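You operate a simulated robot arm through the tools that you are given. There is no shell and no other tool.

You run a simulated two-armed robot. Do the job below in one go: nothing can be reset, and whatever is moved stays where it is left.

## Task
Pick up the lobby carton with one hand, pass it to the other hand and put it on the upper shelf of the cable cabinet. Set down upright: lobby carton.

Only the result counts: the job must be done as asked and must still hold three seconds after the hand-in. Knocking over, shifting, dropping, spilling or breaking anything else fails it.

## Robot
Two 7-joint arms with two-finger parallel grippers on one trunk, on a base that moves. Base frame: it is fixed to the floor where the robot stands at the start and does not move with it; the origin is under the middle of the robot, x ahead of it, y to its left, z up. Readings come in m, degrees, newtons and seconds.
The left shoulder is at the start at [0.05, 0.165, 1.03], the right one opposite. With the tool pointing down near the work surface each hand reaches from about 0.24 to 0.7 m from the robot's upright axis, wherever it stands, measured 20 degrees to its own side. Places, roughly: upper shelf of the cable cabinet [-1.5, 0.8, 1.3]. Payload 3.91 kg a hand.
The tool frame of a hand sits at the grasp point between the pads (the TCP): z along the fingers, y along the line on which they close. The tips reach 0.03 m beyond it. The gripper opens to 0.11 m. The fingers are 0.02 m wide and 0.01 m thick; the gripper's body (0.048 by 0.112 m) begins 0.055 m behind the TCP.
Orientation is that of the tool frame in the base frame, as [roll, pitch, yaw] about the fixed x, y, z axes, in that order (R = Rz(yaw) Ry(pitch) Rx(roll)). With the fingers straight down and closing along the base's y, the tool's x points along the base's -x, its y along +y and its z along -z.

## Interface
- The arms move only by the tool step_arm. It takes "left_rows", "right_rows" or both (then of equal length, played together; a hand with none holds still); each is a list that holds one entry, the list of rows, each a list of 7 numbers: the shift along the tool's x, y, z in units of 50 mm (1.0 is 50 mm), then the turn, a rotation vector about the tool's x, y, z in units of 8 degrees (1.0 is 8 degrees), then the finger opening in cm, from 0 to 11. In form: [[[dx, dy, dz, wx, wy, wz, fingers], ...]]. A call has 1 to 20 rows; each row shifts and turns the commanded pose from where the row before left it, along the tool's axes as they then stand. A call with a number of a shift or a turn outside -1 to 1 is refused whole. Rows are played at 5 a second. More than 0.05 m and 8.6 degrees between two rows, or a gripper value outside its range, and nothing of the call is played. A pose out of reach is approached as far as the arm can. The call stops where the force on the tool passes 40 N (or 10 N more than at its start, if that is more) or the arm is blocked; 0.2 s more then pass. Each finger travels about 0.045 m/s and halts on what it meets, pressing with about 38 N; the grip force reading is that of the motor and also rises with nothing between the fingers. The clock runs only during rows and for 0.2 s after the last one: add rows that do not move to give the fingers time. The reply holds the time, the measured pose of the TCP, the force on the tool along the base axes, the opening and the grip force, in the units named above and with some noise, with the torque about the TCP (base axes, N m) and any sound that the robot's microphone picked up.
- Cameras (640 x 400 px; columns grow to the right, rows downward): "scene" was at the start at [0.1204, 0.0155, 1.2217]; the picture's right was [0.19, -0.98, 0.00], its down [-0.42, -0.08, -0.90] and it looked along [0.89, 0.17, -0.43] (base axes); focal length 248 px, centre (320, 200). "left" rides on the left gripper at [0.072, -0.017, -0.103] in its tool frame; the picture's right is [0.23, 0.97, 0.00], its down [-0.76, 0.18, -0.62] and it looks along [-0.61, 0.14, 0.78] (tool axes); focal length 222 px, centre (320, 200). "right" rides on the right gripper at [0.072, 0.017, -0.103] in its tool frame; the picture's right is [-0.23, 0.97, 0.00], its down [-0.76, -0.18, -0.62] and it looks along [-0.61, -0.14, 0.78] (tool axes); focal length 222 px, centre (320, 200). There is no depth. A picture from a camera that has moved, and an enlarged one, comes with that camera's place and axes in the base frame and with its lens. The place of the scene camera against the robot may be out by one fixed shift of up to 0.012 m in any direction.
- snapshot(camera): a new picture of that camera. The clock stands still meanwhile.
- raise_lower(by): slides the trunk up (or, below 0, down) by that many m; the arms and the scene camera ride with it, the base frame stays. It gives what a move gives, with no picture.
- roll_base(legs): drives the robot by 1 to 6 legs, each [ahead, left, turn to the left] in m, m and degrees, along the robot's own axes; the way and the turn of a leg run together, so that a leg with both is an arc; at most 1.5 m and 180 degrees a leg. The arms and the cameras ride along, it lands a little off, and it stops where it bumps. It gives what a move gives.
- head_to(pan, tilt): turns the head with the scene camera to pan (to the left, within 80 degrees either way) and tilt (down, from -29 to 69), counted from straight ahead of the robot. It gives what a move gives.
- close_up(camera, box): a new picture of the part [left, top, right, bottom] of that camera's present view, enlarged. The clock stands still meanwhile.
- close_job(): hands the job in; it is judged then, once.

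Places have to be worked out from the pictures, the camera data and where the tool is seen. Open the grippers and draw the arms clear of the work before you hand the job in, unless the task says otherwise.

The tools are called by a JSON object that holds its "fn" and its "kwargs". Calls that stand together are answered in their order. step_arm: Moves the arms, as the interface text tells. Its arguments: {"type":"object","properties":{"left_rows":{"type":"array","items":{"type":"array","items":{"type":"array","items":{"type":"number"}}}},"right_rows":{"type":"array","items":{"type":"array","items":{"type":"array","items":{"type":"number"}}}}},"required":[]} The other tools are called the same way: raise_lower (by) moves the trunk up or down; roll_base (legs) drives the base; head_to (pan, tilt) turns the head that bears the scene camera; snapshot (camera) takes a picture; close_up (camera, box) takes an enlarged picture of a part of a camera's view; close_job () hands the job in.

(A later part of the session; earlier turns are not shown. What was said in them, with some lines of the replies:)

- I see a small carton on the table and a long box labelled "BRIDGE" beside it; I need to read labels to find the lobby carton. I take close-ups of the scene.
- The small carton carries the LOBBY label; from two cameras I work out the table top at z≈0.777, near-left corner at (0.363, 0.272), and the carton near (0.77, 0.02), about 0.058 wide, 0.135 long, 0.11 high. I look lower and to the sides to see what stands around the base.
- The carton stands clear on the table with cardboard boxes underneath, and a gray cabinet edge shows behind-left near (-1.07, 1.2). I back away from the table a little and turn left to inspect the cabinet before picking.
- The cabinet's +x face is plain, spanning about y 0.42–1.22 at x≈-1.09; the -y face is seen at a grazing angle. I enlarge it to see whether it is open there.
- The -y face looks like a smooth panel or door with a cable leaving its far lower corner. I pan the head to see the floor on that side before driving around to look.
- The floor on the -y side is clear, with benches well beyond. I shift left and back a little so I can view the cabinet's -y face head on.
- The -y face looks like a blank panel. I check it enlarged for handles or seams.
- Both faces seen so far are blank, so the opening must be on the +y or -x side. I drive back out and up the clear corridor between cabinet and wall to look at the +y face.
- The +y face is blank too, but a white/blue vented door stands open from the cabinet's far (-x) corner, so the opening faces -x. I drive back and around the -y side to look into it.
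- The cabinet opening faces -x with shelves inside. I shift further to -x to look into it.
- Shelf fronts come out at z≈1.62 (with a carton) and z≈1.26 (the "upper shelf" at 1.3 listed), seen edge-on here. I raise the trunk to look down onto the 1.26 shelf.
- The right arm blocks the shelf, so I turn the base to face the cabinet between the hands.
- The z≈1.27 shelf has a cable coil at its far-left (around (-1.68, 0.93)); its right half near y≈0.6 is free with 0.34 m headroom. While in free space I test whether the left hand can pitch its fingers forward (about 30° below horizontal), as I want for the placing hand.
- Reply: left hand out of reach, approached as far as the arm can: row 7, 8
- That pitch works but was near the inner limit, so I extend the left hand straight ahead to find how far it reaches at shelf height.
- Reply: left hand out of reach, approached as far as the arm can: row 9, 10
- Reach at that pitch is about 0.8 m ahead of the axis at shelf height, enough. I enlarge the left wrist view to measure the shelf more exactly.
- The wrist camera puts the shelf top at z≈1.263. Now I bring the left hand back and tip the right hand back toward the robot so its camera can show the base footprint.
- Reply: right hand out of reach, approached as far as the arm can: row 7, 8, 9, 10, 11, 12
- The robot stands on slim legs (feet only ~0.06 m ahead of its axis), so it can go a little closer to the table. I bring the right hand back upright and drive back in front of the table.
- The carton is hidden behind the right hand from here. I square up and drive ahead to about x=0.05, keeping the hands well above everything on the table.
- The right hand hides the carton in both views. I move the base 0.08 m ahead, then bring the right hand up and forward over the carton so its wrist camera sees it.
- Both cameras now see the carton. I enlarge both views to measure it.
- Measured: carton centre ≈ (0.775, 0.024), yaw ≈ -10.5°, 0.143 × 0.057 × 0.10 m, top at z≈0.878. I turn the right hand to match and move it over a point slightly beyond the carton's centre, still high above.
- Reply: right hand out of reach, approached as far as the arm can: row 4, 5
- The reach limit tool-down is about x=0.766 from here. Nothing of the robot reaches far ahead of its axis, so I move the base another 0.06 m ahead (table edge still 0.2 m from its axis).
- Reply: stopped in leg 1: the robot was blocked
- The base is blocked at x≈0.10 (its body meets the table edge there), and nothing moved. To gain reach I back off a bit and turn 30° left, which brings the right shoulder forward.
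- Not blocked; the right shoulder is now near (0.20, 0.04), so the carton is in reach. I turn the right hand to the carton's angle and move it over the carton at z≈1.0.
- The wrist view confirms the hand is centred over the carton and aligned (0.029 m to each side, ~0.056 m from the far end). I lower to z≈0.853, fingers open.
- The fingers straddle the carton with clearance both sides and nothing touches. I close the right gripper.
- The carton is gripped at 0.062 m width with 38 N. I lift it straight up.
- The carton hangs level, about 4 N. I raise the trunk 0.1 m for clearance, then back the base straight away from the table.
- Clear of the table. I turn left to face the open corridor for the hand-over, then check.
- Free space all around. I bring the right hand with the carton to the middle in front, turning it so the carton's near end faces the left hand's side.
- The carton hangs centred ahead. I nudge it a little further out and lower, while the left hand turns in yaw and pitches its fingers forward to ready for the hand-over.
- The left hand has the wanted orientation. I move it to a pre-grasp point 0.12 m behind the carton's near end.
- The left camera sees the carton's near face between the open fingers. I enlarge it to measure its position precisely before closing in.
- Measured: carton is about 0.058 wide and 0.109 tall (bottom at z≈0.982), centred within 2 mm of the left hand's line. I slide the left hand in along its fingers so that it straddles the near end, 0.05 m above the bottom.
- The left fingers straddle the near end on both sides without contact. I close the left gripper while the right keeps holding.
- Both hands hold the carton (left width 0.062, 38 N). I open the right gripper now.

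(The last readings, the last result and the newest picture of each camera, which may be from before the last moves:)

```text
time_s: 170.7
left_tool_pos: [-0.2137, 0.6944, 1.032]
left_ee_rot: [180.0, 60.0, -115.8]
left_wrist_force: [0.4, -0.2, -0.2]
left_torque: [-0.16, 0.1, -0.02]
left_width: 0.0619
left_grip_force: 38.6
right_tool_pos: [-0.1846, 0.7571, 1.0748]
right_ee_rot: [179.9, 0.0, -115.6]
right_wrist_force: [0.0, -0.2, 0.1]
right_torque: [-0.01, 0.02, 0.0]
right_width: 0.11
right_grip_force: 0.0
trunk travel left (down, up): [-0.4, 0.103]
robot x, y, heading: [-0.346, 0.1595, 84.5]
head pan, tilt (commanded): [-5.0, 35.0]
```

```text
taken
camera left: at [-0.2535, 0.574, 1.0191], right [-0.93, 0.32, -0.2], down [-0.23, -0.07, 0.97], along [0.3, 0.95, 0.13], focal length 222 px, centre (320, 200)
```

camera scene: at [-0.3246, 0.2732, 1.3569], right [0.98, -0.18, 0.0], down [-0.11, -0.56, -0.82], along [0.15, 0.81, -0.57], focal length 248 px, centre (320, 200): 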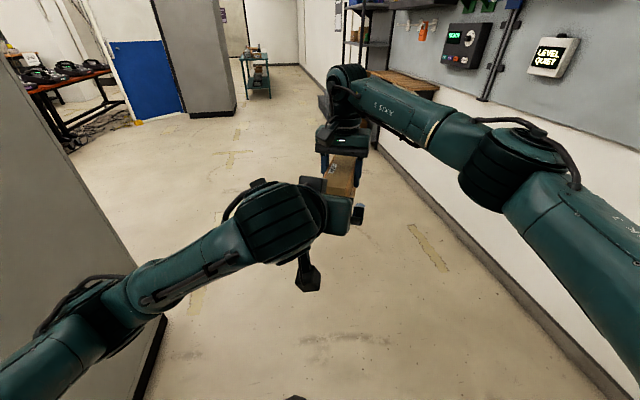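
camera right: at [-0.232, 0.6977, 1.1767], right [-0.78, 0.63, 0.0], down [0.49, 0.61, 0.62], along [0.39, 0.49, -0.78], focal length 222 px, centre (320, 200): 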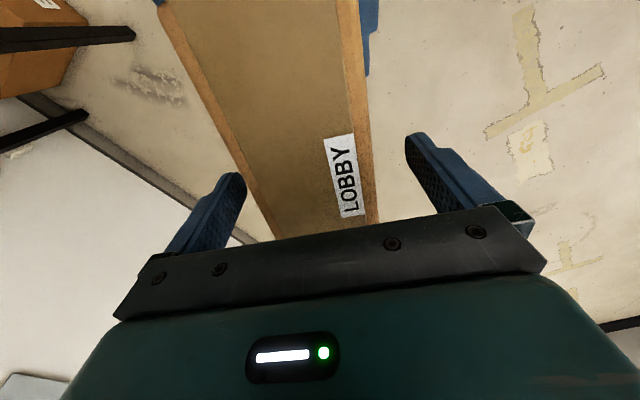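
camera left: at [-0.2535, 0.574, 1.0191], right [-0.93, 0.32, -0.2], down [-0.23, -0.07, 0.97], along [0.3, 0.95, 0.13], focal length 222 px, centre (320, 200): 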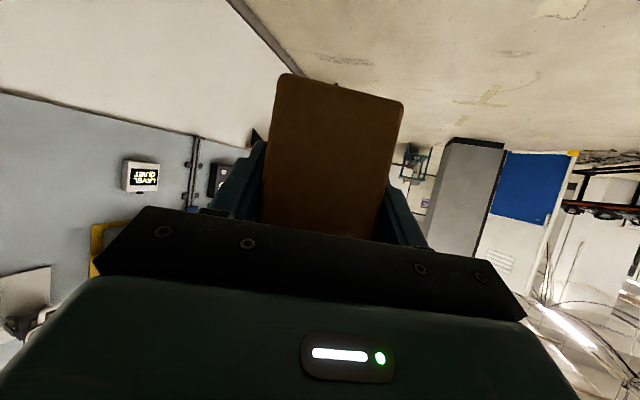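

The left hand alone now carries the carton (the torque matches its weight). I lift the right hand straight up and off the carton, then move it to the right.

{"fn": "step_arm", "kwargs": {"right_rows": [[[0, 0, -0.5, 0, 0, 0, 11], [0, 0, -0.9, 0, 0, 0, 11], [0, 0, -0.9, 0, 0, 0, 11], [0, -0.9, 0, 0, 0, 0, 11], [0, -0.9, 0, 0, 0, 0, 11], [0, -0.9, 0, 0, 0, 0, 11], [0, -0.9, 0, 0, 0, 0, 11], [0, -0.9, 0, 0, 0, 0, 11], [0, 0, 0, 0, 0, 0, 11]]]}}

{"fn": "snapshot", "kwargs": {"camera": "scene"}}

{"fn": "snapshot", "kwargs": {"camera": "right"}}

```text
time_s: 172.7
left_tool_pos: [-0.2138, 0.6953, 1.0323]
left_ee_rot: [-179.9, 60.0, -115.8]
left_wrist_force: [0.3, 0.0, -0.4]
left_torque: [-0.26, 0.11, 0.03]
left_width: 0.0618
left_grip_force: 38.0
right_tool_pos: [0.0173, 0.6599, 1.1896]
right_ee_rot: [179.9, 0.0, -115.5]
right_wrist_force: [-0.7, -0.2, -0.6]
right_torque: [0.01, -0.01, -0.01]
right_width: 0.1098
right_grip_force: 0.1
trunk travel left (down, up): [-0.4, 0.103]
robot x, y, heading: [-0.3453, 0.1583, 84.3]
head pan, tilt (commanded): [-5.0, 35.0]
```

```text
taken
camera scene: at [-0.325, 0.2735, 1.3569], right [0.98, -0.18, 0.0], down [-0.11, -0.56, -0.82], along [0.15, 0.8, -0.57], focal length 248 px, centre (320, 200)
```

scene: 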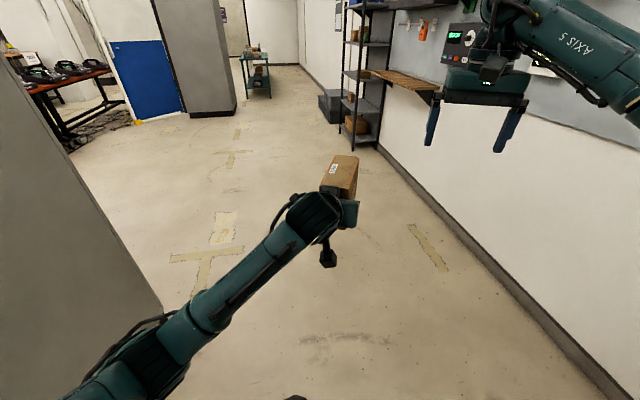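

```text
taken
camera right: at [-0.0289, 0.5996, 1.2919], right [-0.78, 0.62, 0.0], down [0.49, 0.61, 0.62], along [0.39, 0.49, -0.78], focal length 222 px, centre (320, 200)
```

right: 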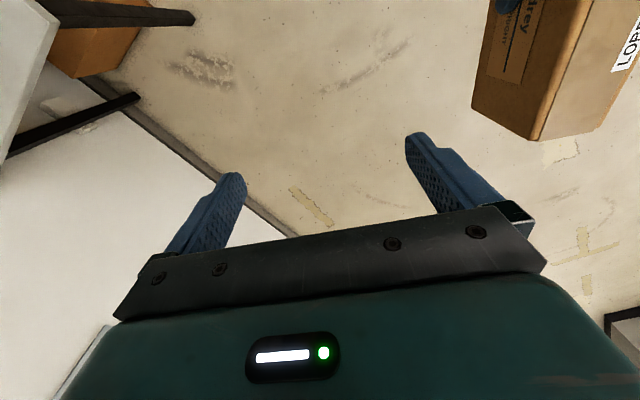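

The carton sits securely in the left hand. I retract the right hand and bring the left hand with the carton to a carry pose straight ahead of the left shoulder.

{"fn": "step_arm", "kwargs": {"left_rows": [[[0, 0, 0, -0.722, 0, -0.417, 3], [0, 0, 0, -0.722, 0, -0.417, 3], [0, 0, 0, -0.722, 0, -0.417, 3], [0.079, 0.827, -0.137, 0, 0, 0, 3], [0.079, 0.827, -0.137, 0, 0, 0, 3], [0.079, 0.827, -0.137, 0, 0, 0, 3], [0.079, 0.827, -0.137, 0, 0, 0, 3], [0.079, 0.827, -0.137, 0, 0, 0, 3], [0.079, 0.827, -0.137, 0, 0, 0, 3], [0, 0, 0, 0, 0, 0, 3]]], "right_rows": [[[0.746, -0.215, 0, 0, 0, 0, 11], [0.746, -0.215, 0, 0, 0, 0, 11], [0.746, -0.215, 0, 0, 0, 0, 11], [0.746, -0.215, 0, 0, 0, 0, 11], [0, 0, 0, 0, 0, 0, 11], [0, 0, 0, 0, 0, 0, 11], [0, 0, 0, 0, 0, 0, 11], [0, 0, 0, 0, 0, 0, 11], [0, 0, 0, 0, 0, 0, 11], [0, 0, 0, 0, 0, 0, 11]]]}}

{"fn": "snapshot", "kwargs": {"camera": "left"}}

{"fn": "snapshot", "kwargs": {"camera": "scene"}}

```text
time_s: 174.9
left_tool_pos: [-0.4659, 0.6705, 1.0327]
left_ee_rot: [-180.0, 60.0, -95.7]
left_wrist_force: [0.1, 0.2, -4.9]
left_torque: [-0.23, 0.02, 0.0]
left_width: 0.0618
left_grip_force: 38.1
right_tool_pos: [-0.0077, 0.5073, 1.1886]
right_ee_rot: [179.9, 0.0, -115.6]
right_wrist_force: [0.8, 0.3, 0.1]
right_torque: [0.03, 0.0, 0.0]
right_width: 0.1099
right_grip_force: 0.1
trunk travel left (down, up): [-0.4, 0.103]
robot x, y, heading: [-0.3426, 0.1562, 84.4]
head pan, tilt (commanded): [-5.0, 35.0]
```

```text
taken
camera left: at [-0.4619, 0.5434, 1.0204], right [-0.98, -0.02, -0.2], down [-0.19, -0.14, 0.97], along [-0.04, 0.99, 0.13], focal length 222 px, centre (320, 200)
```

left: 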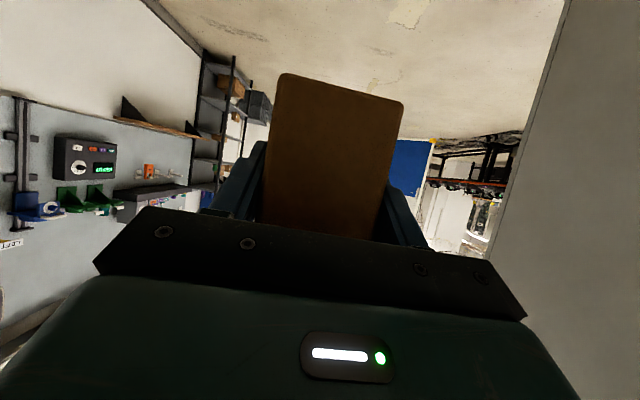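

```text
taken
camera scene: at [-0.3245, 0.2732, 1.3569], right [0.98, -0.18, 0.0], down [-0.11, -0.56, -0.82], along [0.15, 0.8, -0.57], focal length 248 px, centre (320, 200)
```

scene: 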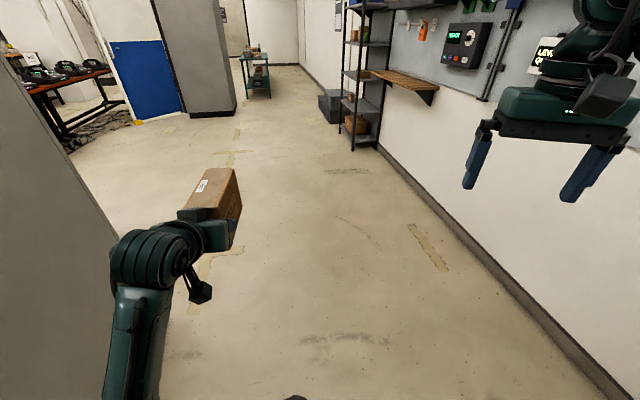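

The carton is carried level in the left hand (4.9 N, bottom ~0.049 m below the TCP). I drive back, then sideways along the clear strip to the front side of the cabinet, and turn to face +x.

{"fn": "roll_base", "kwargs": {"legs": [[-0.653, -0.064, 0], [-0.105, 1.073, 0], [-0.105, 1.073, 0], [0, 0, -84.4]]}}

{"fn": "head_to", "kwargs": {"pan": 30, "tilt": 20}}

{"fn": "snapshot", "kwargs": {"camera": "scene"}}

{"fn": "snapshot", "kwargs": {"camera": "left"}}

```text
time_s: 200.7
left_tool_pos: [-1.992, -0.3359, 1.0318]
left_ee_rot: [180.0, 60.0, 179.8]
left_wrist_force: [-0.2, 0.9, -4.2]
left_torque: [0.01, 0.26, 0.01]
left_width: 0.0618
left_grip_force: 38.0
right_tool_pos: [-2.1107, -0.8065, 1.1878]
right_ee_rot: [179.9, -0.1, 159.9]
right_wrist_force: [0.3, 1.1, -1.3]
right_torque: [-0.01, -0.01, 0.01]
right_width: 0.1099
right_grip_force: 0.2
trunk travel left (down, up): [-0.4, 0.103]
robot x, y, heading: [-2.4874, -0.5052, 0.1]
head pan, tilt (commanded): [-5.0, 35.0]
```

```text
time_s: 201.7
left_tool_pos: [-1.9915, -0.3354, 1.0325]
left_ee_rot: [-179.9, 59.8, 179.8]
left_wrist_force: [0.6, -1.2, -4.7]
left_torque: [-0.01, 0.28, 0.04]
left_width: 0.0619
left_grip_force: 37.6
right_tool_pos: [-2.1099, -0.8067, 1.1908]
right_ee_rot: [179.9, 0.0, 159.9]
right_wrist_force: [0.3, 0.3, -0.4]
right_torque: [-0.04, 0.01, -0.01]
right_width: 0.11
right_grip_force: 0.0
trunk travel left (down, up): [-0.4, 0.103]
robot x, y, heading: [-2.4886, -0.508, -0.3]
head pan, tilt (commanded): [30.0, 20.0]
```

```text
taken
camera scene: at [-2.3778, -0.4606, 1.3807], right [0.5, -0.87, 0.0], down [-0.3, -0.17, -0.94], along [0.81, 0.47, -0.34], focal length 248 px, centre (320, 200)
```

scene: 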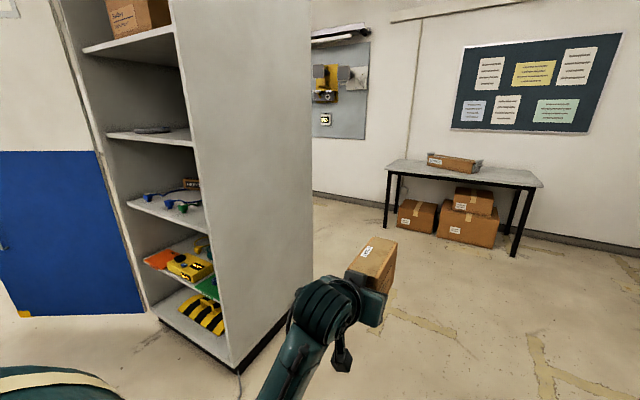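

```text
taken
camera left: at [-2.1178, -0.3521, 1.0204], right [-0.11, 0.97, -0.2], down [-0.16, 0.18, 0.97], along [0.98, 0.14, 0.13], focal length 222 px, centre (320, 200)
```

left: 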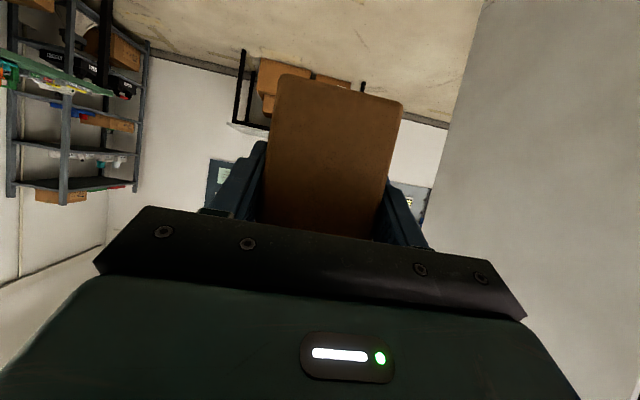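

The base is in front of the opening's side, carton still held well. I raise the trunk 0.1 m and lift the left hand to z≈1.36, above the shelf level, before entering the space in front of the cabinet.

{"fn": "raise_lower", "kwargs": {"by": 0.1}}

{"fn": "step_arm", "kwargs": {"left_rows": [[[-0.797, 0, -0.46, 0, 0, 0, 3], [-0.797, 0, -0.46, 0, 0, 0, 3], [-0.797, 0, -0.46, 0, 0, 0, 3], [-0.797, 0, -0.46, 0, 0, 0, 3], [-0.797, 0, -0.46, 0, 0, 0, 3], [0, 0, 0, 0, 0, 0, 3]]]}}

```text
time_s: 203.1
left_tool_pos: [-1.9907, -0.3364, 1.1309]
left_ee_rot: [-180.0, 60.0, 179.9]
left_wrist_force: [-0.5, 0.3, -4.3]
left_torque: [0.02, 0.25, 0.03]
left_width: 0.0617
left_grip_force: 38.2
right_tool_pos: [-2.1108, -0.8045, 1.2883]
right_ee_rot: [180.0, 0.0, 159.9]
right_wrist_force: [0.2, -0.2, -0.2]
right_torque: [0.01, 0.02, -0.03]
right_width: 0.1102
right_grip_force: 0.0
trunk travel left (down, up): [-0.5, 0.003]
robot x, y, heading: [-2.4907, -0.5027, -0.2]
head pan, tilt (commanded): [30.0, 20.0]
```

```text
time_s: 204.4
left_tool_pos: [-1.9776, -0.3349, 1.353]
left_ee_rot: [179.9, 60.1, 179.7]
left_wrist_force: [-0.2, -0.7, -4.2]
left_torque: [0.02, 0.26, -0.01]
left_width: 0.0618
left_grip_force: 37.6
left hand out of reach, approached as far as the arm can: row 5
right_tool_pos: [-2.1112, -0.8059, 1.2887]
right_ee_rot: [179.9, 0.1, 159.9]
right_wrist_force: [-0.2, -0.7, 0.0]
right_torque: [-0.01, -0.03, 0.02]
right_width: 0.1102
right_grip_force: 0.1
trunk travel left (down, up): [-0.5, 0.003]
robot x, y, heading: [-2.4895, -0.5054, 0.1]
head pan, tilt (commanded): [30.0, 20.0]
```

The hand is at z=1.353, so the carton bottom is ~0.04 m above the shelf. I back off slightly and shift left to stand in front of the opening (TCP toward y≈0.6).

{"fn": "roll_base", "kwargs": {"legs": [[-0.1, 0, 0], [0, 0.6, 0]]}}

{"fn": "head_to", "kwargs": {"pan": 20, "tilt": 15}}

{"fn": "snapshot", "kwargs": {"camera": "scene"}}

```text
time_s: 211.0
left_tool_pos: [-2.0831, 0.2811, 1.3521]
left_ee_rot: [-180.0, 60.1, -179.4]
left_wrist_force: [-0.2, -0.7, -5.1]
left_torque: [-0.01, 0.29, -0.01]
left_width: 0.062
left_grip_force: 38.0
right_tool_pos: [-2.2083, -0.1937, 1.2888]
right_ee_rot: [179.9, 0.0, 160.8]
right_wrist_force: [0.4, 0.0, 0.2]
right_torque: [-0.06, -0.03, 0.0]
right_width: 0.1101
right_grip_force: 0.1
trunk travel left (down, up): [-0.5, 0.003]
robot x, y, heading: [-2.5876, 0.106, 1.1]
head pan, tilt (commanded): [30.0, 20.0]
```

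```text
time_s: 211.7
left_tool_pos: [-2.0831, 0.2805, 1.3518]
left_ee_rot: [-180.0, 60.1, -179.4]
left_wrist_force: [-0.8, -0.6, -4.3]
left_torque: [-0.01, 0.25, -0.01]
left_width: 0.062
left_grip_force: 38.1
right_tool_pos: [-2.209, -0.193, 1.2891]
right_ee_rot: [179.9, 0.0, 160.7]
right_wrist_force: [-0.4, 0.0, -0.7]
right_torque: [0.01, -0.01, 0.01]
right_width: 0.11
right_grip_force: 0.1
trunk travel left (down, up): [-0.5, 0.003]
robot x, y, heading: [-2.5928, 0.1037, 1.0]
head pan, tilt (commanded): [20.0, 15.0]
```

```text
taken
camera scene: at [-2.4739, 0.1351, 1.4889], right [0.35, -0.94, 0.0], down [-0.24, -0.09, -0.97], along [0.9, 0.34, -0.26], focal length 248 px, centre (320, 200)
```

scene: 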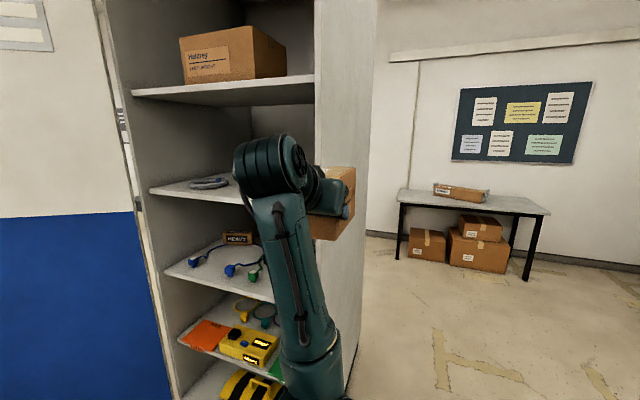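

No obstruction so far. I continue left another 0.33 m so that the carton is opposite the free right half of the shelf.

{"fn": "roll_base", "kwargs": {"legs": [[0, 0.33, -1.0]]}}

{"fn": "snapshot", "kwargs": {"camera": "scene"}}

{"fn": "snapshot", "kwargs": {"camera": "left"}}

{"fn": "snapshot", "kwargs": {"camera": "right"}}

```text
time_s: 215.2
left_tool_pos: [-2.0798, 0.5953, 1.3529]
left_ee_rot: [-180.0, 60.1, 179.6]
left_wrist_force: [-0.6, 0.8, -3.8]
left_torque: [0.01, 0.25, -0.01]
left_width: 0.062
left_grip_force: 38.6
right_tool_pos: [-2.2155, 0.1258, 1.2898]
right_ee_rot: [179.9, 0.0, 159.5]
right_wrist_force: [0.2, -0.2, 0.3]
right_torque: [-0.01, -0.01, -0.01]
right_width: 0.11
right_grip_force: 0.1
trunk travel left (down, up): [-0.5, 0.003]
robot x, y, heading: [-2.5944, 0.4301, -0.6]
head pan, tilt (commanded): [20.0, 15.0]
```

```text
taken
camera scene: at [-2.4741, 0.4581, 1.4889], right [0.34, -0.94, 0.0], down [-0.24, -0.09, -0.97], along [0.91, 0.32, -0.26], focal length 248 px, centre (320, 200)
```

scene: 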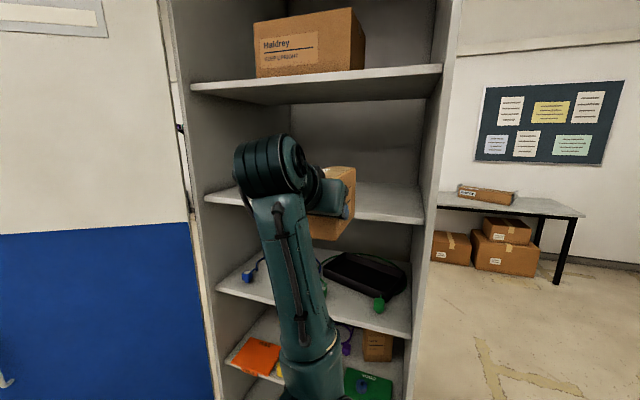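

```text
taken
camera left: at [-2.2064, 0.5798, 1.3403], right [-0.11, 0.97, -0.2], down [-0.16, 0.18, 0.97], along [0.98, 0.13, 0.14], focal length 222 px, centre (320, 200)
```

left: 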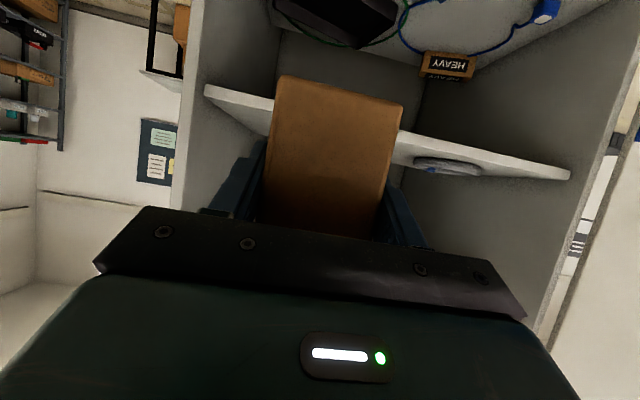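

```text
taken
camera right: at [-2.2779, 0.1647, 1.3916], right [0.55, 0.83, 0.0], down [0.65, -0.43, 0.62], along [0.52, -0.34, -0.78], focal length 222 px, centre (320, 200)
```

right: 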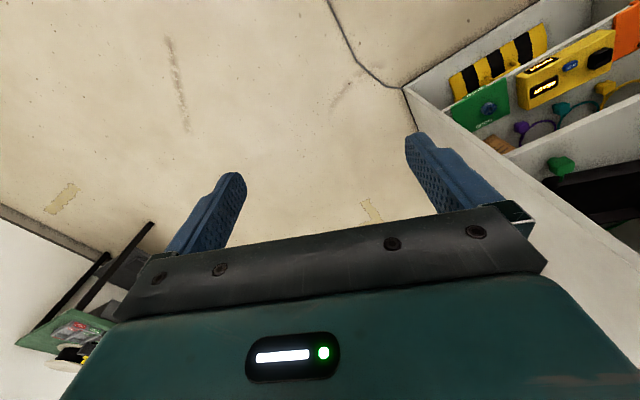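

The carton is opposite the free right half of the shelf, the coil well to the left. I enlarge the wrist view to measure the shelf's front edge before reaching in.

{"fn": "close_up", "kwargs": {"camera": "left", "box": [180, 60, 340, 180]}}

{"fn": "close_up", "kwargs": {"camera": "left", "box": [380, 90, 600, 230]}}

{"fn": "close_up", "kwargs": {"camera": "scene", "box": [180, 60, 460, 250]}}

```text
3.33 times, centred on (260, 120) of left
camera zoom: at [-2.2064, 0.5798, 1.3403], right [-0.11, 0.97, -0.2], down [-0.16, 0.18, 0.97], along [0.98, 0.13, 0.14], focal length 740 px, centre (520, 467)
```

zoom: 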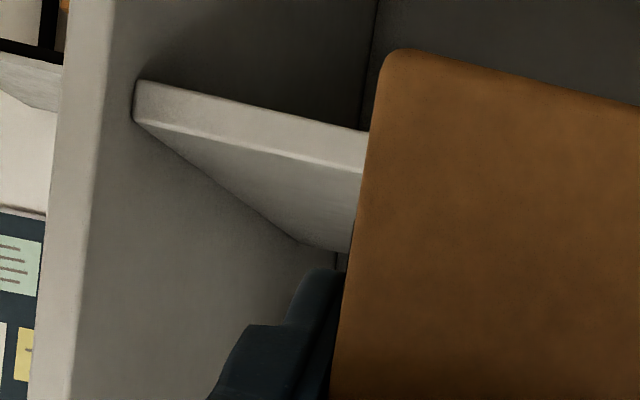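

```text
2.86 times, centred on (490, 160) of left
camera zoom: at [-2.2064, 0.5798, 1.3403], right [-0.11, 0.97, -0.2], down [-0.16, 0.18, 0.97], along [0.98, 0.13, 0.14], focal length 635 px, centre (-166, 314)
```

zoom: 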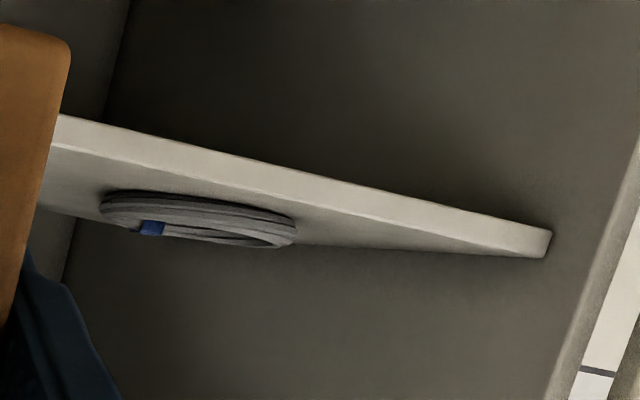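

```text
2.11 times, centred on (320, 155) of scene
camera zoom: at [-2.4741, 0.4581, 1.4889], right [0.34, -0.94, 0.0], down [-0.24, -0.09, -0.97], along [0.91, 0.32, -0.26], focal length 521 px, centre (320, 295)
```

zoom: 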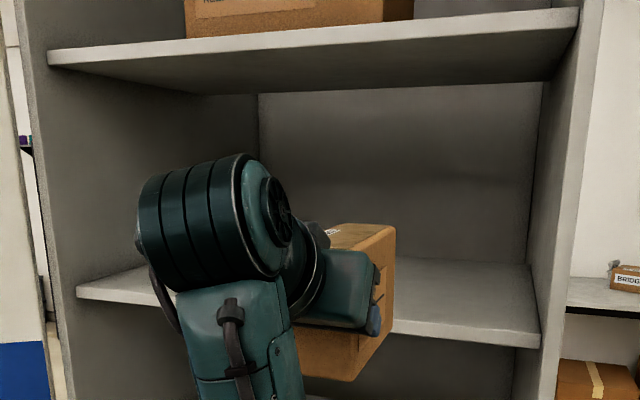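

Triangulating two wrist views gives the shelf's front-right corner at (-1.80, 0.413, 1.263). I move the base 0.15 m ahead, stopping with the carton just short of the shelf front and ~0.04 m above its level.

{"fn": "roll_base", "kwargs": {"legs": [[0.15, 0, 0]]}}

{"fn": "snapshot", "kwargs": {"camera": "left"}}

{"fn": "snapshot", "kwargs": {"camera": "scene"}}

```text
time_s: 216.5
left_tool_pos: [-1.9325, 0.5957, 1.3522]
left_ee_rot: [-179.9, 60.1, 179.7]
left_wrist_force: [0.2, 0.5, -4.1]
left_torque: [0.02, 0.27, -0.03]
left_width: 0.062
left_grip_force: 38.5
right_tool_pos: [-2.0674, 0.1256, 1.2885]
right_ee_rot: [179.9, 0.1, 159.6]
right_wrist_force: [0.4, -0.2, -0.2]
right_torque: [-0.01, 0.03, -0.01]
right_width: 0.1101
right_grip_force: 0.0
trunk travel left (down, up): [-0.5, 0.003]
robot x, y, heading: [-2.4449, 0.427, -0.5]
head pan, tilt (commanded): [20.0, 15.0]
```

```text
taken
camera left: at [-2.059, 0.5788, 1.3401], right [-0.11, 0.97, -0.2], down [-0.16, 0.18, 0.97], along [0.98, 0.13, 0.14], focal length 222 px, centre (320, 200)
```

left: 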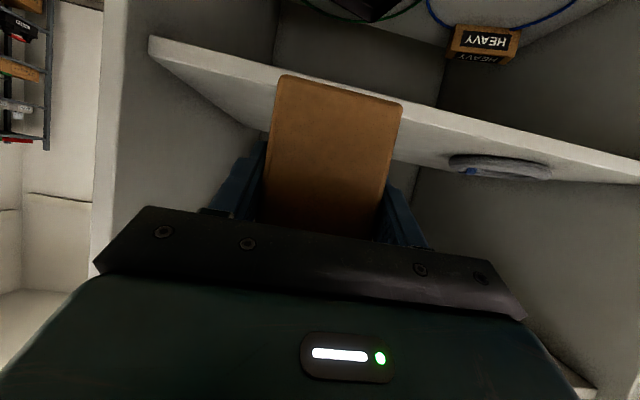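

```text
taken
camera scene: at [-2.3265, 0.4569, 1.4888], right [0.34, -0.94, 0.0], down [-0.24, -0.09, -0.97], along [0.91, 0.32, -0.26], focal length 248 px, centre (320, 200)
```

scene: 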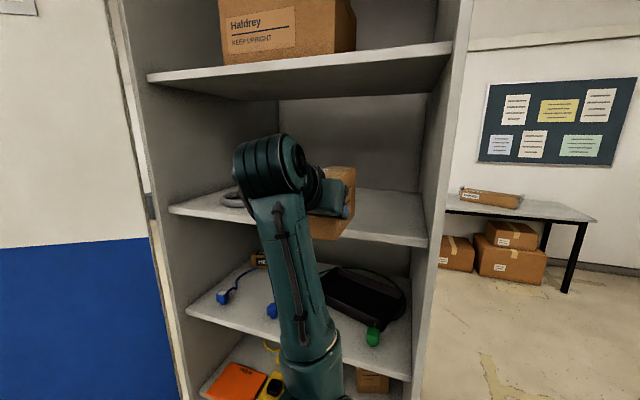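

The carton is just in front of the shelf, above it and clear of the coil (nearest edge y≈0.86). I extend the left arm straight ahead 0.196 m at constant height.

{"fn": "step_arm", "kwargs": {"left_rows": [[[-0.49, 0, 0.849, 0, 0, 0, 3], [-0.49, 0, 0.849, 0, 0, 0, 3], [-0.49, 0, 0.849, 0, 0, 0, 3], [-0.49, 0, 0.849, 0, 0, 0, 3], [0, 0, 0, 0, 0, 0, 3]]]}}

{"fn": "snapshot", "kwargs": {"camera": "left"}}

{"fn": "snapshot", "kwargs": {"camera": "scene"}}

```text
time_s: 217.7
left_tool_pos: [-1.7366, 0.5946, 1.3526]
left_ee_rot: [-179.8, 60.1, 179.6]
left_wrist_force: [0.4, 0.8, -4.3]
left_torque: [0.02, 0.26, 0.0]
left_width: 0.0616
left_grip_force: 38.3
right_tool_pos: [-2.0697, 0.1242, 1.2899]
right_ee_rot: [179.9, 0.1, 159.5]
right_wrist_force: [0.1, -0.1, 0.0]
right_torque: [0.01, -0.03, 0.0]
right_width: 0.1098
right_grip_force: 0.0
trunk travel left (down, up): [-0.5, 0.003]
robot x, y, heading: [-2.4469, 0.4272, -0.4]
head pan, tilt (commanded): [20.0, 15.0]
```

```text
taken
camera left: at [-1.8618, 0.5784, 1.3398], right [-0.11, 0.97, -0.2], down [-0.16, 0.18, 0.97], along [0.98, 0.13, 0.14], focal length 222 px, centre (320, 200)
```

left: 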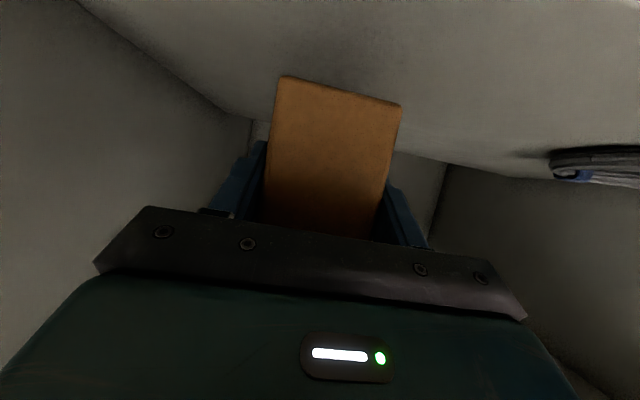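

```text
taken
camera scene: at [-2.3279, 0.4568, 1.489], right [0.34, -0.94, 0.0], down [-0.24, -0.09, -0.97], along [0.91, 0.32, -0.26], focal length 248 px, centre (320, 200)
```

scene: 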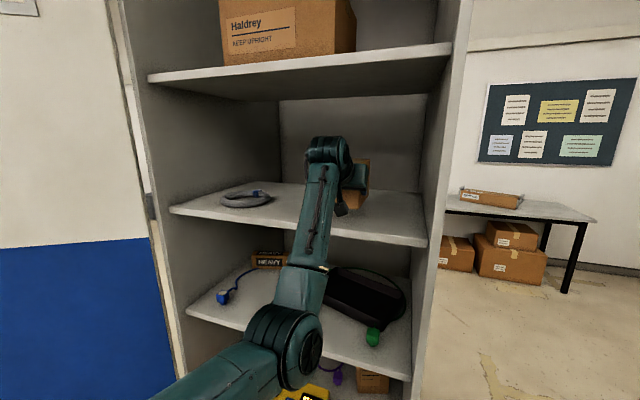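

The carton is over the shelf at y≈0.595 with its near end ~0.045 m inside the front edge. I lower it 0.03 m first, then check forces.

{"fn": "step_arm", "kwargs": {"left_rows": [[[0.173, 0, 0.1, 0, 0, 0, 3], [0.173, 0, 0.1, 0, 0, 0, 3], [0.173, 0, 0.1, 0, 0, 0, 3], [0, 0, 0, 0, 0, 0, 3]]]}}

{"fn": "step_arm", "kwargs": {"left_rows": [[[0.069, 0, 0.04, 0, 0, 0, 3], [0, 0, 0, 0, 0, 0, 3]]]}}

```text
time_s: 218.7
left_tool_pos: [-1.7363, 0.5939, 1.3229]
left_ee_rot: [-180.0, 60.2, 179.6]
left_wrist_force: [0.6, 0.1, -4.0]
left_torque: [0.0, 0.23, 0.01]
left_width: 0.0619
left_grip_force: 38.0
right_tool_pos: [-2.068, 0.1235, 1.2894]
right_ee_rot: [179.9, 0.1, 159.5]
right_wrist_force: [0.2, -0.6, 0.3]
right_torque: [0.01, 0.01, -0.04]
right_width: 0.1099
right_grip_force: 0.1
trunk travel left (down, up): [-0.5, 0.003]
robot x, y, heading: [-2.4486, 0.4285, -0.3]
head pan, tilt (commanded): [20.0, 15.0]
```

```text
time_s: 219.3
left_tool_pos: [-1.736, 0.5947, 1.3191]
left_ee_rot: [180.0, 60.1, 179.6]
left_wrist_force: [0.9, 0.7, -4.0]
left_torque: [-0.03, 0.25, 0.0]
left_width: 0.0622
left_grip_force: 38.2
right_tool_pos: [-2.0691, 0.1249, 1.2902]
right_ee_rot: [179.8, 0.0, 159.5]
right_wrist_force: [0.5, 0.7, 0.8]
right_torque: [0.0, -0.02, -0.02]
right_width: 0.1099
right_grip_force: 0.0
trunk travel left (down, up): [-0.5, 0.003]
robot x, y, heading: [-2.4434, 0.4275, -0.5]
head pan, tilt (commanded): [20.0, 15.0]
```

No contact yet at z=1.319 (force still −4 N). I keep lowering in 2–3 mm steps, checking the force.

{"fn": "step_arm", "kwargs": {"left_rows": [[[0.052, 0, 0.03, 0, 0, 0, 3], [0, 0, 0, 0, 0, 0, 3]]]}}

{"fn": "close_up", "kwargs": {"camera": "scene", "box": [290, 130, 440, 250]}}

{"fn": "close_up", "kwargs": {"camera": "left", "box": [220, 50, 440, 200]}}

```text
time_s: 219.9
left_tool_pos: [-1.7361, 0.5934, 1.3159]
left_ee_rot: [180.0, 60.1, 179.7]
left_wrist_force: [0.5, 0.0, -4.1]
left_torque: [-0.02, 0.28, 0.02]
left_width: 0.0618
left_grip_force: 38.1
right_tool_pos: [-2.0692, 0.1252, 1.2896]
right_ee_rot: [179.9, 0.1, 159.6]
right_wrist_force: [-0.6, -0.6, 0.1]
right_torque: [0.02, -0.01, 0.0]
right_width: 0.1103
right_grip_force: 0.1
trunk travel left (down, up): [-0.5, 0.003]
robot x, y, heading: [-2.4441, 0.4287, -0.3]
head pan, tilt (commanded): [20.0, 15.0]
```

```text
3.33 times, centred on (365, 190) of scene
camera zoom: at [-2.3273, 0.4569, 1.4889], right [0.34, -0.94, 0.0], down [-0.24, -0.09, -0.97], along [0.91, 0.32, -0.26], focal length 826 px, centre (170, 233)
```

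zoom: 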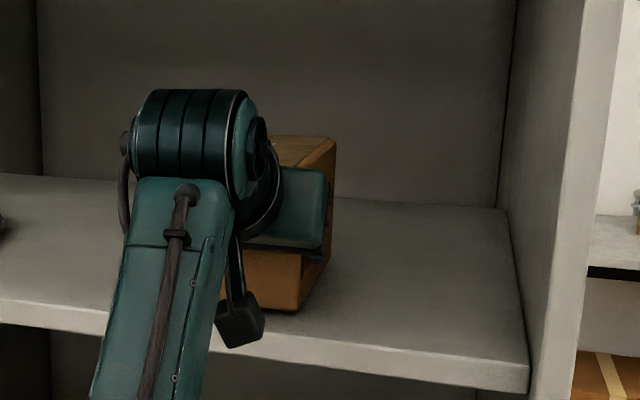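

```text
2.67 times, centred on (330, 125) of left
camera zoom: at [-1.8625, 0.5774, 1.3036], right [-0.11, 0.97, -0.2], down [-0.16, 0.18, 0.97], along [0.98, 0.13, 0.14], focal length 592 px, centre (293, 400)
```

zoom: 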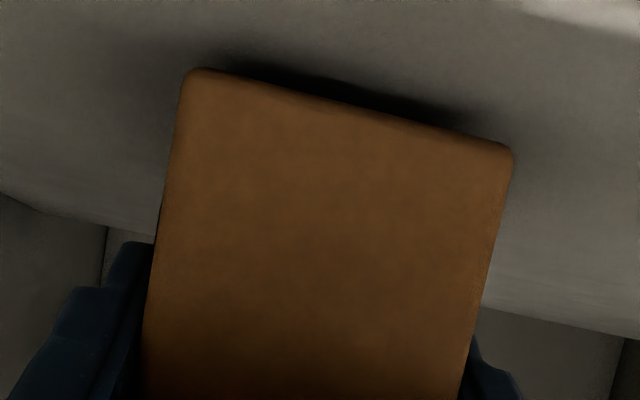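

The contact shadow under the carton shows it is almost down, and the wrist camera hangs clear in front of the shelf edge. I continue in 2 mm steps.

{"fn": "step_arm", "kwargs": {"left_rows": [[[0.035, 0, 0.02, 0, 0, 0, 3], [0, 0, 0, 0, 0, 0, 3]]]}}

{"fn": "step_arm", "kwargs": {"left_rows": [[[0.035, 0, 0.02, 0, 0, 0, 3], [0, 0, 0, 0, 0, 0, 3]]]}}

```text
time_s: 220.5
left_tool_pos: [-1.7362, 0.5933, 1.313]
left_ee_rot: [180.0, 60.1, 179.6]
left_wrist_force: [-1.1, 0.0, -4.9]
left_torque: [0.01, 0.22, 0.0]
left_width: 0.0618
left_grip_force: 37.9
right_tool_pos: [-2.0695, 0.1249, 1.2894]
right_ee_rot: [179.9, 0.0, 159.6]
right_wrist_force: [-0.5, -0.3, 0.0]
right_torque: [-0.02, 0.0, 0.0]
right_width: 0.1101
right_grip_force: 0.2
trunk travel left (down, up): [-0.5, 0.003]
robot x, y, heading: [-2.4486, 0.4296, -0.7]
head pan, tilt (commanded): [20.0, 15.0]
```

```text
time_s: 221.1
left_tool_pos: [-1.7362, 0.5935, 1.3115]
left_ee_rot: [180.0, 60.2, 179.6]
left_wrist_force: [0.0, 0.5, -4.1]
left_torque: [0.02, 0.25, -0.01]
left_width: 0.0618
left_grip_force: 37.7
right_tool_pos: [-2.0682, 0.1249, 1.2888]
right_ee_rot: [179.9, 0.1, 159.5]
right_wrist_force: [0.8, -0.3, -0.4]
right_torque: [-0.02, 0.0, 0.01]
right_width: 0.1101
right_grip_force: 0.1
trunk travel left (down, up): [-0.5, 0.003]
robot x, y, heading: [-2.4449, 0.4296, -0.5]
head pan, tilt (commanded): [20.0, 15.0]
```

Still no contact at z=1.3115. I go on in 2 mm steps.

{"fn": "step_arm", "kwargs": {"left_rows": [[[0.035, 0, 0.02, 0, 0, 0, 3], [0, 0, 0, 0, 0, 0, 3]]]}}

{"fn": "step_arm", "kwargs": {"left_rows": [[[0.035, 0, 0.02, 0, 0, 0, 3], [0, 0, 0, 0, 0, 0, 3]]]}}

{"fn": "close_up", "kwargs": {"camera": "left", "box": [220, 50, 440, 200]}}

```text
time_s: 221.7
left_tool_pos: [-1.7372, 0.5932, 1.3096]
left_ee_rot: [-179.9, 60.2, 179.6]
left_wrist_force: [0.0, -0.2, -2.9]
left_torque: [0.04, -0.02, -0.02]
left_width: 0.0618
left_grip_force: 38.1
right_tool_pos: [-2.0686, 0.1246, 1.2886]
right_ee_rot: [179.9, 0.0, 159.6]
right_wrist_force: [0.1, -0.4, 0.5]
right_torque: [0.01, 0.01, -0.02]
right_width: 0.1098
right_grip_force: 0.1
trunk travel left (down, up): [-0.5, 0.003]
robot x, y, heading: [-2.4419, 0.4336, -0.5]
head pan, tilt (commanded): [20.0, 15.0]
```

```text
time_s: 222.3
left_tool_pos: [-1.7375, 0.5939, 1.3104]
left_ee_rot: [179.9, 60.4, 179.5]
left_wrist_force: [4.5, 0.0, 6.2]
left_torque: [0.0, 0.25, -0.01]
left_width: 0.0618
left_grip_force: 38.0
right_tool_pos: [-2.0692, 0.1245, 1.2903]
right_ee_rot: [179.9, 0.0, 159.6]
right_wrist_force: [-0.6, 0.3, 0.1]
right_torque: [0.0, -0.01, 0.01]
right_width: 0.1099
right_grip_force: 0.0
trunk travel left (down, up): [-0.5, 0.003]
robot x, y, heading: [-2.4485, 0.422, -0.5]
head pan, tilt (commanded): [20.0, 15.0]
```

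```text
2.67 times, centred on (330, 125) of left
camera zoom: at [-1.8637, 0.577, 1.2973], right [-0.11, 0.97, -0.2], down [-0.16, 0.18, 0.97], along [0.98, 0.13, 0.14], focal length 592 px, centre (293, 400)
```

zoom: 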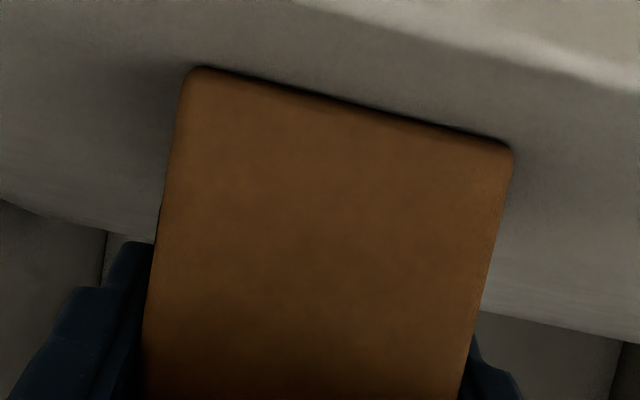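

Contact: the vertical force went from −4 to +6 N, so the carton stands on the shelf. I open the left gripper gradually.

{"fn": "step_arm", "kwargs": {"left_rows": [[[0, 0, 0, 0, 0, 0, 6], [0, 0, 0, 0, 0, 0, 6.6], [0, 0, 0, 0, 0, 0, 7.5], [0, 0, 0, 0, 0, 0, 9], [0, 0, 0, 0, 0, 0, 10], [0, 0, 0, 0, 0, 0, 10], [0, 0, 0, 0, 0, 0, 10]]]}}

{"fn": "snapshot", "kwargs": {"camera": "left"}}

{"fn": "close_up", "kwargs": {"camera": "scene", "box": [290, 130, 440, 250]}}

```text
time_s: 223.9
left_tool_pos: [-1.7375, 0.5933, 1.3086]
left_ee_rot: [-179.9, 60.0, 179.6]
left_wrist_force: [0.5, -0.4, 0.1]
left_torque: [-0.02, -0.02, 0.02]
left_width: 0.1001
left_grip_force: 0.1
right_tool_pos: [-2.0703, 0.1243, 1.2897]
right_ee_rot: [179.9, 0.0, 159.6]
right_wrist_force: [-0.3, 0.3, 0.5]
right_torque: [0.0, 0.02, -0.01]
right_width: 0.1099
right_grip_force: 0.1
trunk travel left (down, up): [-0.5, 0.003]
robot x, y, heading: [-2.4442, 0.4282, -0.3]
head pan, tilt (commanded): [20.0, 15.0]
```

```text
taken
camera left: at [-1.8638, 0.5769, 1.2959], right [-0.11, 0.97, -0.2], down [-0.16, 0.18, 0.97], along [0.98, 0.13, 0.14], focal length 222 px, centre (320, 200)
```

left: 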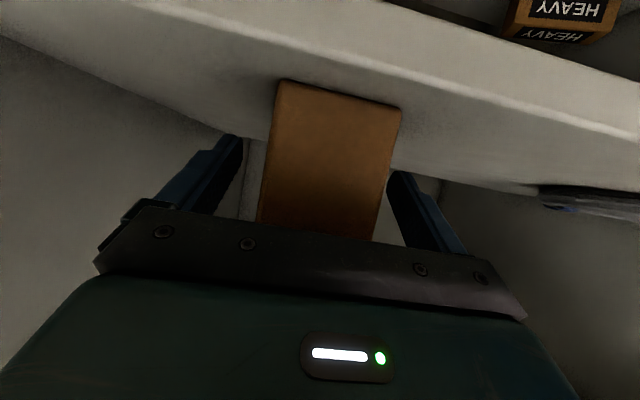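

```text
3.33 times, centred on (365, 190) of scene
camera zoom: at [-2.3279, 0.4568, 1.489], right [0.34, -0.94, 0.0], down [-0.24, -0.09, -0.97], along [0.91, 0.32, -0.26], focal length 826 px, centre (170, 233)
```

zoom: 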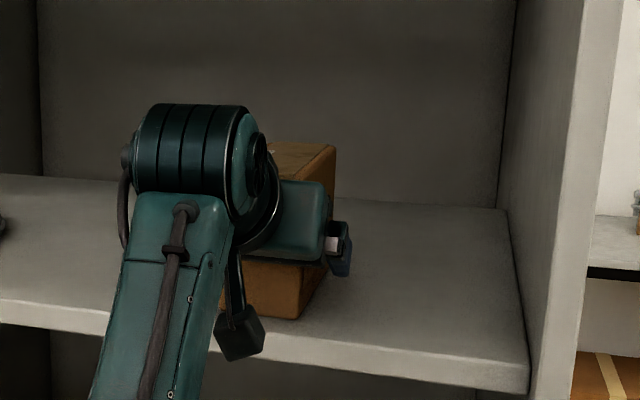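

The carton stands free (forces zero, fingers 0.02 m clear on each side). I draw the left hand straight back out of the cabinet.

{"fn": "step_arm", "kwargs": {"left_rows": [[[0.2, 0, -0.346, 0, 0, 0, 10], [0.3, 0, -0.52, 0, 0, 0, 10], [0.49, 0, -0.849, 0, 0, 0, 10], [0.49, 0, -0.849, 0, 0, 0, 10], [0.49, 0, -0.849, 0, 0, 0, 10], [0, 0, 0, 0, 0, 0, 10]]]}}

{"fn": "snapshot", "kwargs": {"camera": "left"}}

{"fn": "snapshot", "kwargs": {"camera": "scene"}}

```text
time_s: 225.3
left_tool_pos: [-1.9344, 0.5941, 1.3082]
left_ee_rot: [-180.0, 60.0, 179.5]
left_wrist_force: [0.2, 0.2, -0.4]
left_torque: [0.0, 0.04, 0.02]
left_width: 0.1003
left_grip_force: 0.0
right_tool_pos: [-2.0689, 0.1259, 1.2896]
right_ee_rot: [179.9, 0.0, 159.6]
right_wrist_force: [0.8, 0.1, -0.5]
right_torque: [0.02, 0.02, 0.04]
right_width: 0.1098
right_grip_force: 0.1
trunk travel left (down, up): [-0.5, 0.003]
robot x, y, heading: [-2.4495, 0.4268, -0.4]
head pan, tilt (commanded): [20.0, 15.0]
```

```text
taken
camera left: at [-2.0605, 0.5781, 1.2947], right [-0.11, 0.97, -0.2], down [-0.16, 0.18, 0.97], along [0.98, 0.13, 0.14], focal length 222 px, centre (320, 200)
```

left: 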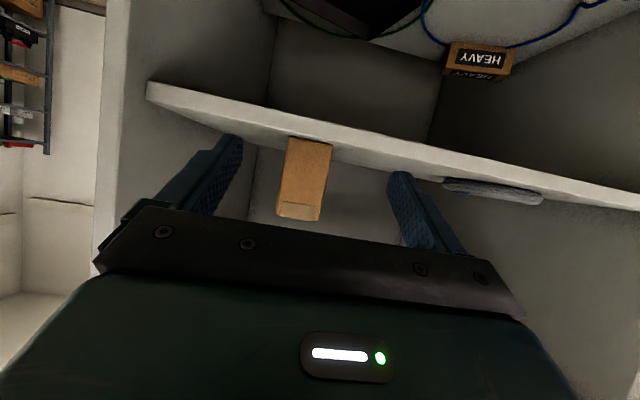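

```text
taken
camera scene: at [-2.3274, 0.4568, 1.4889], right [0.34, -0.94, 0.0], down [-0.24, -0.09, -0.97], along [0.91, 0.32, -0.26], focal length 248 px, centre (320, 200)
```

scene: 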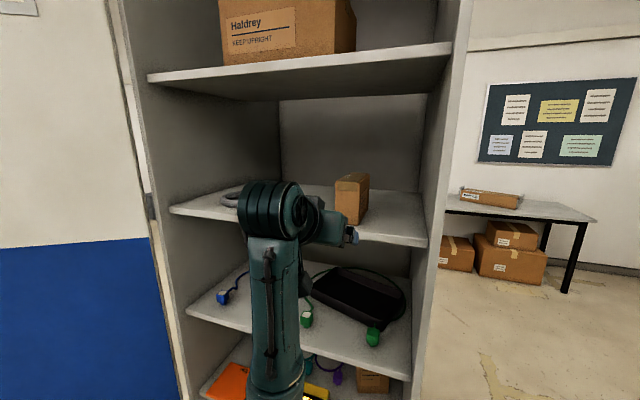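

The carton stands upright on the z≈1.263 shelf that matches the given place. I back the base off a little and open the hand fully, then check the final state.

{"fn": "roll_base", "kwargs": {"legs": [[-0.12, 0, 0]]}}

{"fn": "step_arm", "kwargs": {"left_rows": [[[0, 0, 0, 0, 0, 0, 11], [0.4, 0.5, 0.23, 0, 0, 0, 11], [0.4, 0.5, 0.23, 0, 0, 0, 11], [0.4, 0.5, 0.23, 0, 0, 0, 11], [0.4, 0.5, 0.23, 0, 0, 0, 11], [0, 0, 0, 0, 0, 0, 11]]]}}

{"fn": "head_to", "kwargs": {"pan": 12, "tilt": 12}}

{"fn": "snapshot", "kwargs": {"camera": "scene"}}

{"fn": "close_up", "kwargs": {"camera": "scene", "box": [220, 100, 440, 250]}}

```text
time_s: 226.6
left_tool_pos: [-2.0528, 0.595, 1.3078]
left_ee_rot: [179.9, 60.0, 179.5]
left_wrist_force: [-0.1, 0.0, 0.2]
left_torque: [-0.01, -0.01, 0.04]
left_width: 0.1001
left_grip_force: 0.0
right_tool_pos: [-2.1881, 0.126, 1.2891]
right_ee_rot: [179.9, 0.2, 159.6]
right_wrist_force: [-0.7, -0.5, -0.4]
right_torque: [-0.03, 0.02, -0.03]
right_width: 0.1101
right_grip_force: 0.1
trunk travel left (down, up): [-0.5, 0.003]
robot x, y, heading: [-2.5667, 0.4268, -0.5]
head pan, tilt (commanded): [20.0, 15.0]
```

```text
time_s: 227.9
left_tool_pos: [-2.0523, 0.6944, 1.2146]
left_ee_rot: [179.9, 60.0, 179.5]
left_wrist_force: [-0.5, 0.8, 0.4]
left_torque: [0.0, -0.05, -0.02]
left_width: 0.1101
left_grip_force: 0.0
right_tool_pos: [-2.1866, 0.1242, 1.2899]
right_ee_rot: [179.8, 0.0, 159.6]
right_wrist_force: [0.4, -0.3, -1.6]
right_torque: [0.0, 0.01, -0.01]
right_width: 0.1099
right_grip_force: 0.0
trunk travel left (down, up): [-0.5, 0.003]
robot x, y, heading: [-2.5645, 0.4284, -0.4]
head pan, tilt (commanded): [20.0, 15.0]
```

```text
time_s: 228.6
left_tool_pos: [-2.0526, 0.695, 1.2135]
left_ee_rot: [179.9, 60.1, 179.5]
left_wrist_force: [-0.6, 0.6, -0.5]
left_torque: [0.01, 0.0, 0.02]
left_width: 0.1104
left_grip_force: 0.0
right_tool_pos: [-2.188, 0.1252, 1.2894]
right_ee_rot: [179.9, 0.1, 159.6]
right_wrist_force: [-0.5, 1.0, -0.1]
right_torque: [0.01, -0.06, 0.01]
right_width: 0.11
right_grip_force: 0.1
trunk travel left (down, up): [-0.5, 0.003]
robot x, y, heading: [-2.5691, 0.429, -0.4]
head pan, tilt (commanded): [12.0, 12.0]
```

```text
taken
camera scene: at [-2.4429, 0.4451, 1.4938], right [0.2, -0.98, 0.0], down [-0.2, -0.04, -0.98], along [0.96, 0.2, -0.21], focal length 248 px, centre (320, 200)
```

scene: 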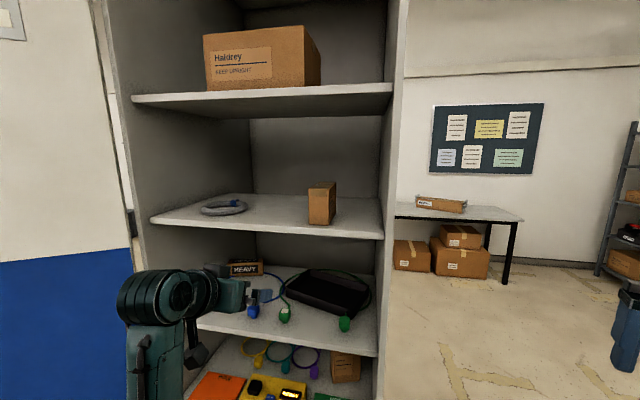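

```text
2.67 times, centred on (330, 175) of scene
camera zoom: at [-2.4429, 0.4451, 1.4938], right [0.2, -0.98, 0.0], down [-0.2, -0.04, -0.98], along [0.96, 0.2, -0.21], focal length 660 px, centre (293, 267)
```

zoom: 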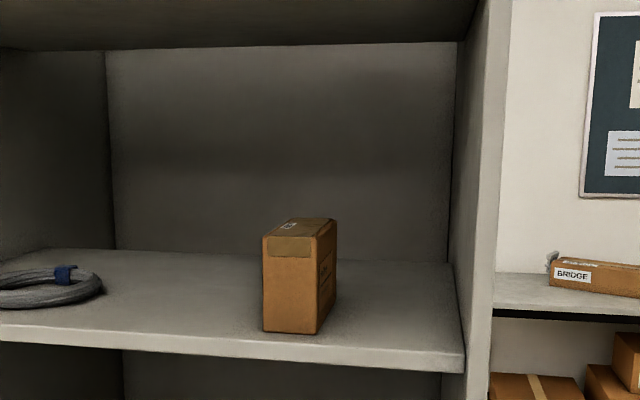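

The lobby carton stands upright and free on the upper shelf, with the coil and everything else undisturbed. Both grippers are open and clear of the cabinet, so I hand the job in.

{"fn": "close_job", "kwargs": {}}

```text
The job is handed in.
```

The lobby carton is standing upright on the cable cabinet's upper shelf, and I've handed the job in. The right hand picked it up, passed it to the left, and the left hand set it down.

- **Which shelf:** I used the shelf at about 1.26 m, because it matches the 1.3 m you gave. There is a higher shelf at about 1.62 m with another carton on it, so I took "upper shelf" to mean the lower of those two.
- **Position:** the carton stands at roughly x -1.67, y 0.59, about 0.045 m in from the shelf's front edge. It is clear of the cable coil on the left.
- **Cable on the floor:** to reach the shelf I had to drive across the loose cable in front of the cabinet. The base wasn't blocked, and a view from above with the robot standing over it showed the visible part in place. I didn't look again afterwards.
- **Table:** the base was stopped once at the table's front edge while I was closing in for the pick-up, and nothing on the table moved.

In the last pictures the carton was standing free and nothing else looked disturbed. Both grippers are open and clear of the cabinet.
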